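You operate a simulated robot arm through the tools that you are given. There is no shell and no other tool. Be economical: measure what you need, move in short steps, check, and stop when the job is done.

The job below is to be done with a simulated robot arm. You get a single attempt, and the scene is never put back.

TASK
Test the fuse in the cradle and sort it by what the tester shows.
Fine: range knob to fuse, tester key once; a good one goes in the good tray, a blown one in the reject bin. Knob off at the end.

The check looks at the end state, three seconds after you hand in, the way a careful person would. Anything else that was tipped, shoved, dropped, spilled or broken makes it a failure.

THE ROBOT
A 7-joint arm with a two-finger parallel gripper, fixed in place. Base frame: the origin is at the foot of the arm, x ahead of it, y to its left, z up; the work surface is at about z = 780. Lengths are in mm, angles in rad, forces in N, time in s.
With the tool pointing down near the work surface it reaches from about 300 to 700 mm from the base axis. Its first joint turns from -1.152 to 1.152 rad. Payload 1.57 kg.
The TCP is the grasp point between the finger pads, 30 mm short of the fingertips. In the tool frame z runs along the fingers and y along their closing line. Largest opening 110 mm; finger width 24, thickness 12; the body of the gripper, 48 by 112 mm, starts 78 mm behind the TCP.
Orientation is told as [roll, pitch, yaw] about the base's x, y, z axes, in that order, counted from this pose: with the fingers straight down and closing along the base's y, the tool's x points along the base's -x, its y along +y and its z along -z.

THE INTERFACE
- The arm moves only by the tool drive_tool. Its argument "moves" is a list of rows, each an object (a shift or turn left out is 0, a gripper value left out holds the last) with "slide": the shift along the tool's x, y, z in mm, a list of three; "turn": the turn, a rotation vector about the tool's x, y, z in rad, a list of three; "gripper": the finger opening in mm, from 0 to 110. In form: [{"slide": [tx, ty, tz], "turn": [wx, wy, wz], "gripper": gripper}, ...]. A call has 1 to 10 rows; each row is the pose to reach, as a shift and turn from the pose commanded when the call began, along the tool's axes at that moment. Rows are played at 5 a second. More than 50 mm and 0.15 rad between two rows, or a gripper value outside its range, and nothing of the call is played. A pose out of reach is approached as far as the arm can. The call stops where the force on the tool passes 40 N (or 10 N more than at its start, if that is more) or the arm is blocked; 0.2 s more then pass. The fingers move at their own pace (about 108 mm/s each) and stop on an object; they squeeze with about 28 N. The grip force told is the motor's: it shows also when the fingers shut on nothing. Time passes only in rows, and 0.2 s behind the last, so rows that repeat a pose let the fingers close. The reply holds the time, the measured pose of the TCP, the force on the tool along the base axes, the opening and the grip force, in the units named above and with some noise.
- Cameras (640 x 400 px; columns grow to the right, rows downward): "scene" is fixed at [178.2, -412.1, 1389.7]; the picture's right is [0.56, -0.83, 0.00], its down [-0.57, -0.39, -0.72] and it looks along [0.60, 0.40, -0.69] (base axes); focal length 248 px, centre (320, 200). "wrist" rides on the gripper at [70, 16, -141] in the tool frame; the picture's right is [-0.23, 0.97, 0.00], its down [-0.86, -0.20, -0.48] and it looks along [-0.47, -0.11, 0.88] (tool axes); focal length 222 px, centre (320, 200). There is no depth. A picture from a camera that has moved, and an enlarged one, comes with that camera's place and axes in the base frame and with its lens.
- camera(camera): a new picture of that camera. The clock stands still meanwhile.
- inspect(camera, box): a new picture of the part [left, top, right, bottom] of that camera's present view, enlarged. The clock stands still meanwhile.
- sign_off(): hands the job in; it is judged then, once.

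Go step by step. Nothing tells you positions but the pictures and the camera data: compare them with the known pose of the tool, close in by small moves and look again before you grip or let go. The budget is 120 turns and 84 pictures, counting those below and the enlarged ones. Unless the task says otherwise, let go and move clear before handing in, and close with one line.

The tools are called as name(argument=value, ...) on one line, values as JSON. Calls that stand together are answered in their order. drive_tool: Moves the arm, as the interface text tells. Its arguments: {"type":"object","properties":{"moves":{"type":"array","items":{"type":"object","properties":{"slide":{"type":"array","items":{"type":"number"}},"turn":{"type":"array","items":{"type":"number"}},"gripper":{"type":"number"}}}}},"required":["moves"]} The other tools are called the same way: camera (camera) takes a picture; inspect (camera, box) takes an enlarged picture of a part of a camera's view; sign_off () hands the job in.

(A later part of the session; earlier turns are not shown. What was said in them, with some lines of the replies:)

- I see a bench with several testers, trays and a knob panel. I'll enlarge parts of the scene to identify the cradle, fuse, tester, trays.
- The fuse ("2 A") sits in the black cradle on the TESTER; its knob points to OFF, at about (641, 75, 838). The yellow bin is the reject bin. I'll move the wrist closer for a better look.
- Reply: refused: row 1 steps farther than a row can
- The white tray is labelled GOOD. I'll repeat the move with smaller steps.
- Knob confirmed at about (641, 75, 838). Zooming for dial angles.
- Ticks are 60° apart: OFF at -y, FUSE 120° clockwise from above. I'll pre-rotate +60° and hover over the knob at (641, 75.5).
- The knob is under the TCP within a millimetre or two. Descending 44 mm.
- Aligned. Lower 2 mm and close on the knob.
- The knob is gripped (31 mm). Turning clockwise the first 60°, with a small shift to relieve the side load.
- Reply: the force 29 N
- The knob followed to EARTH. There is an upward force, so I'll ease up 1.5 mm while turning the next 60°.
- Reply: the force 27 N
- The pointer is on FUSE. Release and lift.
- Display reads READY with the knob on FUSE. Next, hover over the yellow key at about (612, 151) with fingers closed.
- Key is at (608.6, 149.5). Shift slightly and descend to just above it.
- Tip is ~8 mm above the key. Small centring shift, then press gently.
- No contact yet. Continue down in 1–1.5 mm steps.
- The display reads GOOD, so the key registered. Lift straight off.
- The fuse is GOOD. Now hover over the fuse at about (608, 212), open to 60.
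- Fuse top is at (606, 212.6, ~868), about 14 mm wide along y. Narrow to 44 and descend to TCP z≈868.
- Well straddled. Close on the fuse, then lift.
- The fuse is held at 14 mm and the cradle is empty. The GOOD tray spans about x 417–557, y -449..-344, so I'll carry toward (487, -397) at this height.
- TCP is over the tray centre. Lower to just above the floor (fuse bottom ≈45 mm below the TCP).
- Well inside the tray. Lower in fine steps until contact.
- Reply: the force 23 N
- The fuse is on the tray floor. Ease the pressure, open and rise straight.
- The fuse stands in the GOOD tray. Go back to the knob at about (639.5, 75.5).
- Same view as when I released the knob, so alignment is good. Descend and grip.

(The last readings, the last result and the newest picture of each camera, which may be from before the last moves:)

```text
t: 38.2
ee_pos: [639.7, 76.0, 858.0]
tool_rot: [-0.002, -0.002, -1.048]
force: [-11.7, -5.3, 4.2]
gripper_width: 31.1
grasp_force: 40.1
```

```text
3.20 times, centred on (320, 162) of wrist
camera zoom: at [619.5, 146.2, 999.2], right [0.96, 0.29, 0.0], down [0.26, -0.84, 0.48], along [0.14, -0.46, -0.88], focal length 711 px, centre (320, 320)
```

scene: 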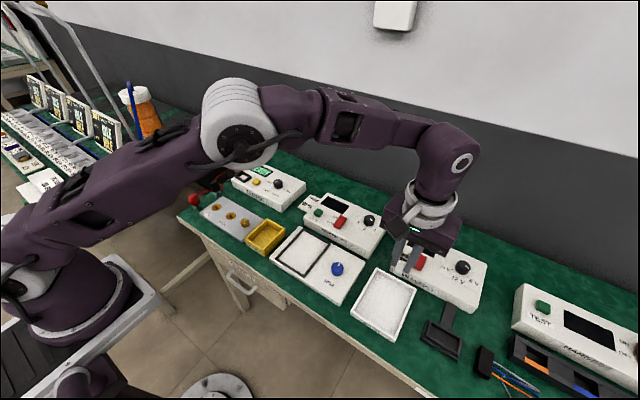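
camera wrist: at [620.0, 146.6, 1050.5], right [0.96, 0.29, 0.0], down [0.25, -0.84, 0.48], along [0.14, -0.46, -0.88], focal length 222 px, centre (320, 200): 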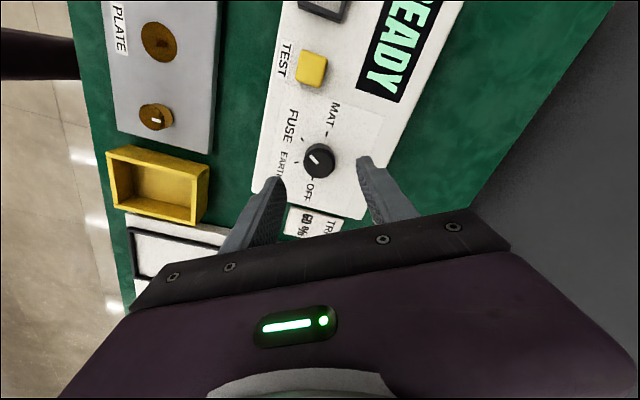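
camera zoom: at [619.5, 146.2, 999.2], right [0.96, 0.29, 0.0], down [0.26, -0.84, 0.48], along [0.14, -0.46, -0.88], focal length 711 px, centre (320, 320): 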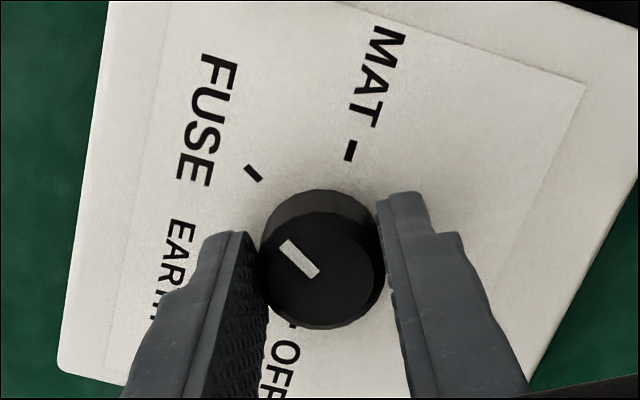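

Gripped. Turn counter-clockwise 60°, then another 60°.

drive_tool(moves=[{"slide": [0, -1, 0]}, {"slide": [0, -1, 0], "turn": [0, 0, -0.13]}, {"slide": [0, -1, 0], "turn": [0, 0, -0.26]}, {"slide": [0, -1, 0], "turn": [0, 0, -0.39]}, {"slide": [0, -1, 0], "turn": [0, 0, -0.52]}, {"slide": [0, -1, 0], "turn": [0, 0, -0.65]}, {"slide": [0, -1, 0], "turn": [0, 0, -0.78]}, {"slide": [0, -1, 0], "turn": [0, 0, -0.91]}, {"slide": [0, -1, 0], "turn": [0, 0, -1.047]}, {"slide": [0, -1, 0], "turn": [0, 0, -1.047]}])

drive_tool(moves=[{"turn": [0, 0, -0.13]}, {"turn": [0, 0, -0.26]}, {"turn": [0, 0, -0.39]}, {"turn": [0, 0, -0.52]}, {"turn": [0, 0, -0.65]}, {"turn": [0, 0, -0.78]}, {"turn": [0, 0, -0.91]}, {"turn": [0, 0, -1.047]}, {"turn": [0, 0, -1.047]}])

inspect(camera="wrist", box=[220, 100, 420, 225])

```text
t: 40.4
ee_pos: [637.8, 75.9, 857.8]
tool_rot: [-0.002, 0.0, 0.003]
force: [-18.6, -8.3, 23.1]
gripper_width: 31.2
grasp_force: 40.4
```

```text
t: 42.4
ee_pos: [638.8, 74.5, 858.1]
tool_rot: [-0.003, 0.0, 1.05]
force: [-4.9, -23.4, 16.1]
gripper_width: 30.8
grasp_force: 40.0
```

```text
3.20 times, centred on (320, 162) of wrist
camera zoom: at [590.8, 23.2, 998.9], right [-0.73, 0.68, 0.0], down [0.6, 0.64, 0.48], along [0.33, 0.35, -0.88], focal length 711 px, centre (320, 320)
```

zoom: 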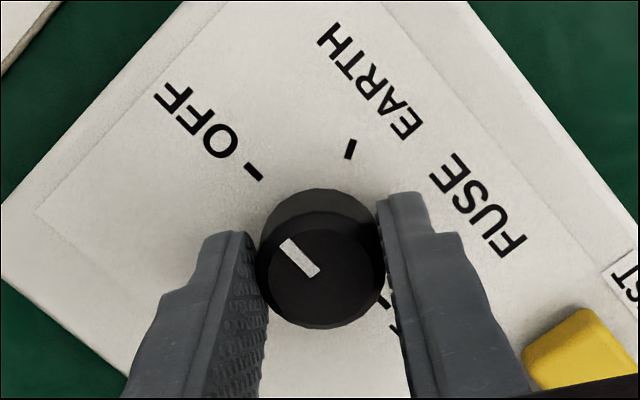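

The knob points to OFF. Release and lift clear.

drive_tool(moves=[{"gripper": 60}, {"gripper": 60}, {"gripper": 60}, {"slide": [0, 0, -25]}, {"slide": [0, 0, -60]}, {"slide": [0, 0, -100]}, {"slide": [0, 0, -140]}, {"slide": [0, 0, -140]}])

camera(camera="wrist")

camera(camera="scene")

inspect(camera="scene", box=[220, 140, 320, 205])

```text
t: 44.2
ee_pos: [637.7, 74.3, 999.9]
tool_rot: [0.0, 0.0, 1.045]
force: [0.0, 0.0, -0.2]
gripper_width: 60.4
grasp_force: 0.0
```

```text
38 pictures are left
camera wrist: at [589.4, 24.0, 1141.3], right [-0.73, 0.68, 0.0], down [0.6, 0.64, 0.48], along [0.33, 0.35, -0.88], focal length 222 px, centre (320, 200)
```

wrist: 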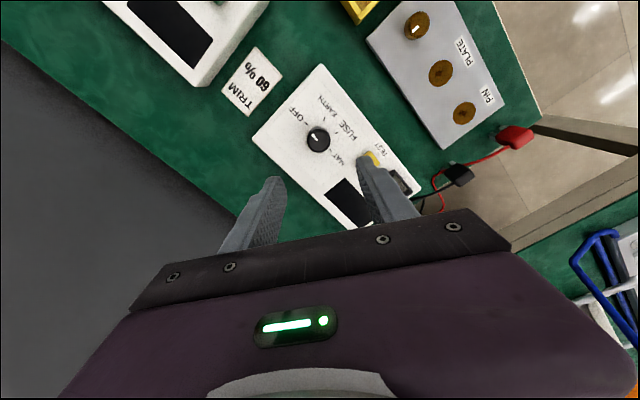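

```text
37 pictures are left
```

scene: 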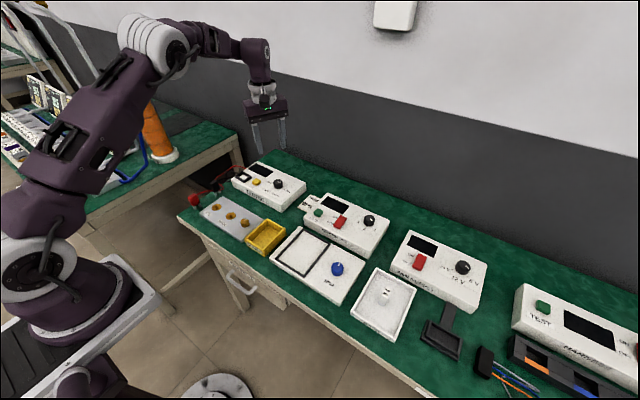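

```text
6.15 times, centred on (270, 172) of scene
camera zoom: at [178.2, -412.1, 1389.7], right [0.56, -0.83, 0.0], down [-0.57, -0.39, -0.72], along [0.6, 0.4, -0.69], focal length 1529 px, centre (628, 369)
```

zoom: 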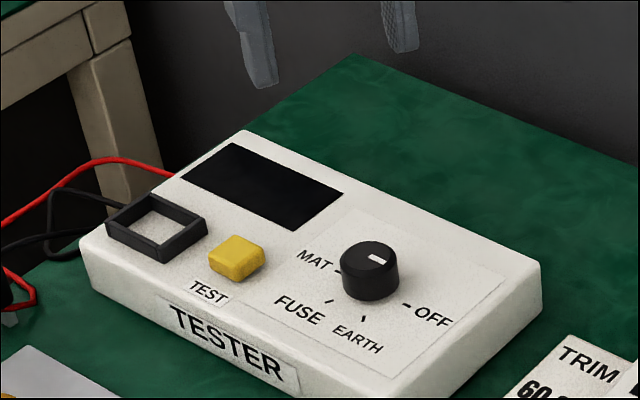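

The knob is at OFF, the display is dark, the fuse stands in the GOOD tray and the arm is clear. Handing in.

sign_off()

```text
The job is handed in.
```

The tester showed GOOD after one press of the key, so the fuse is standing in the good tray, the knob is back at OFF and the arm is clear.
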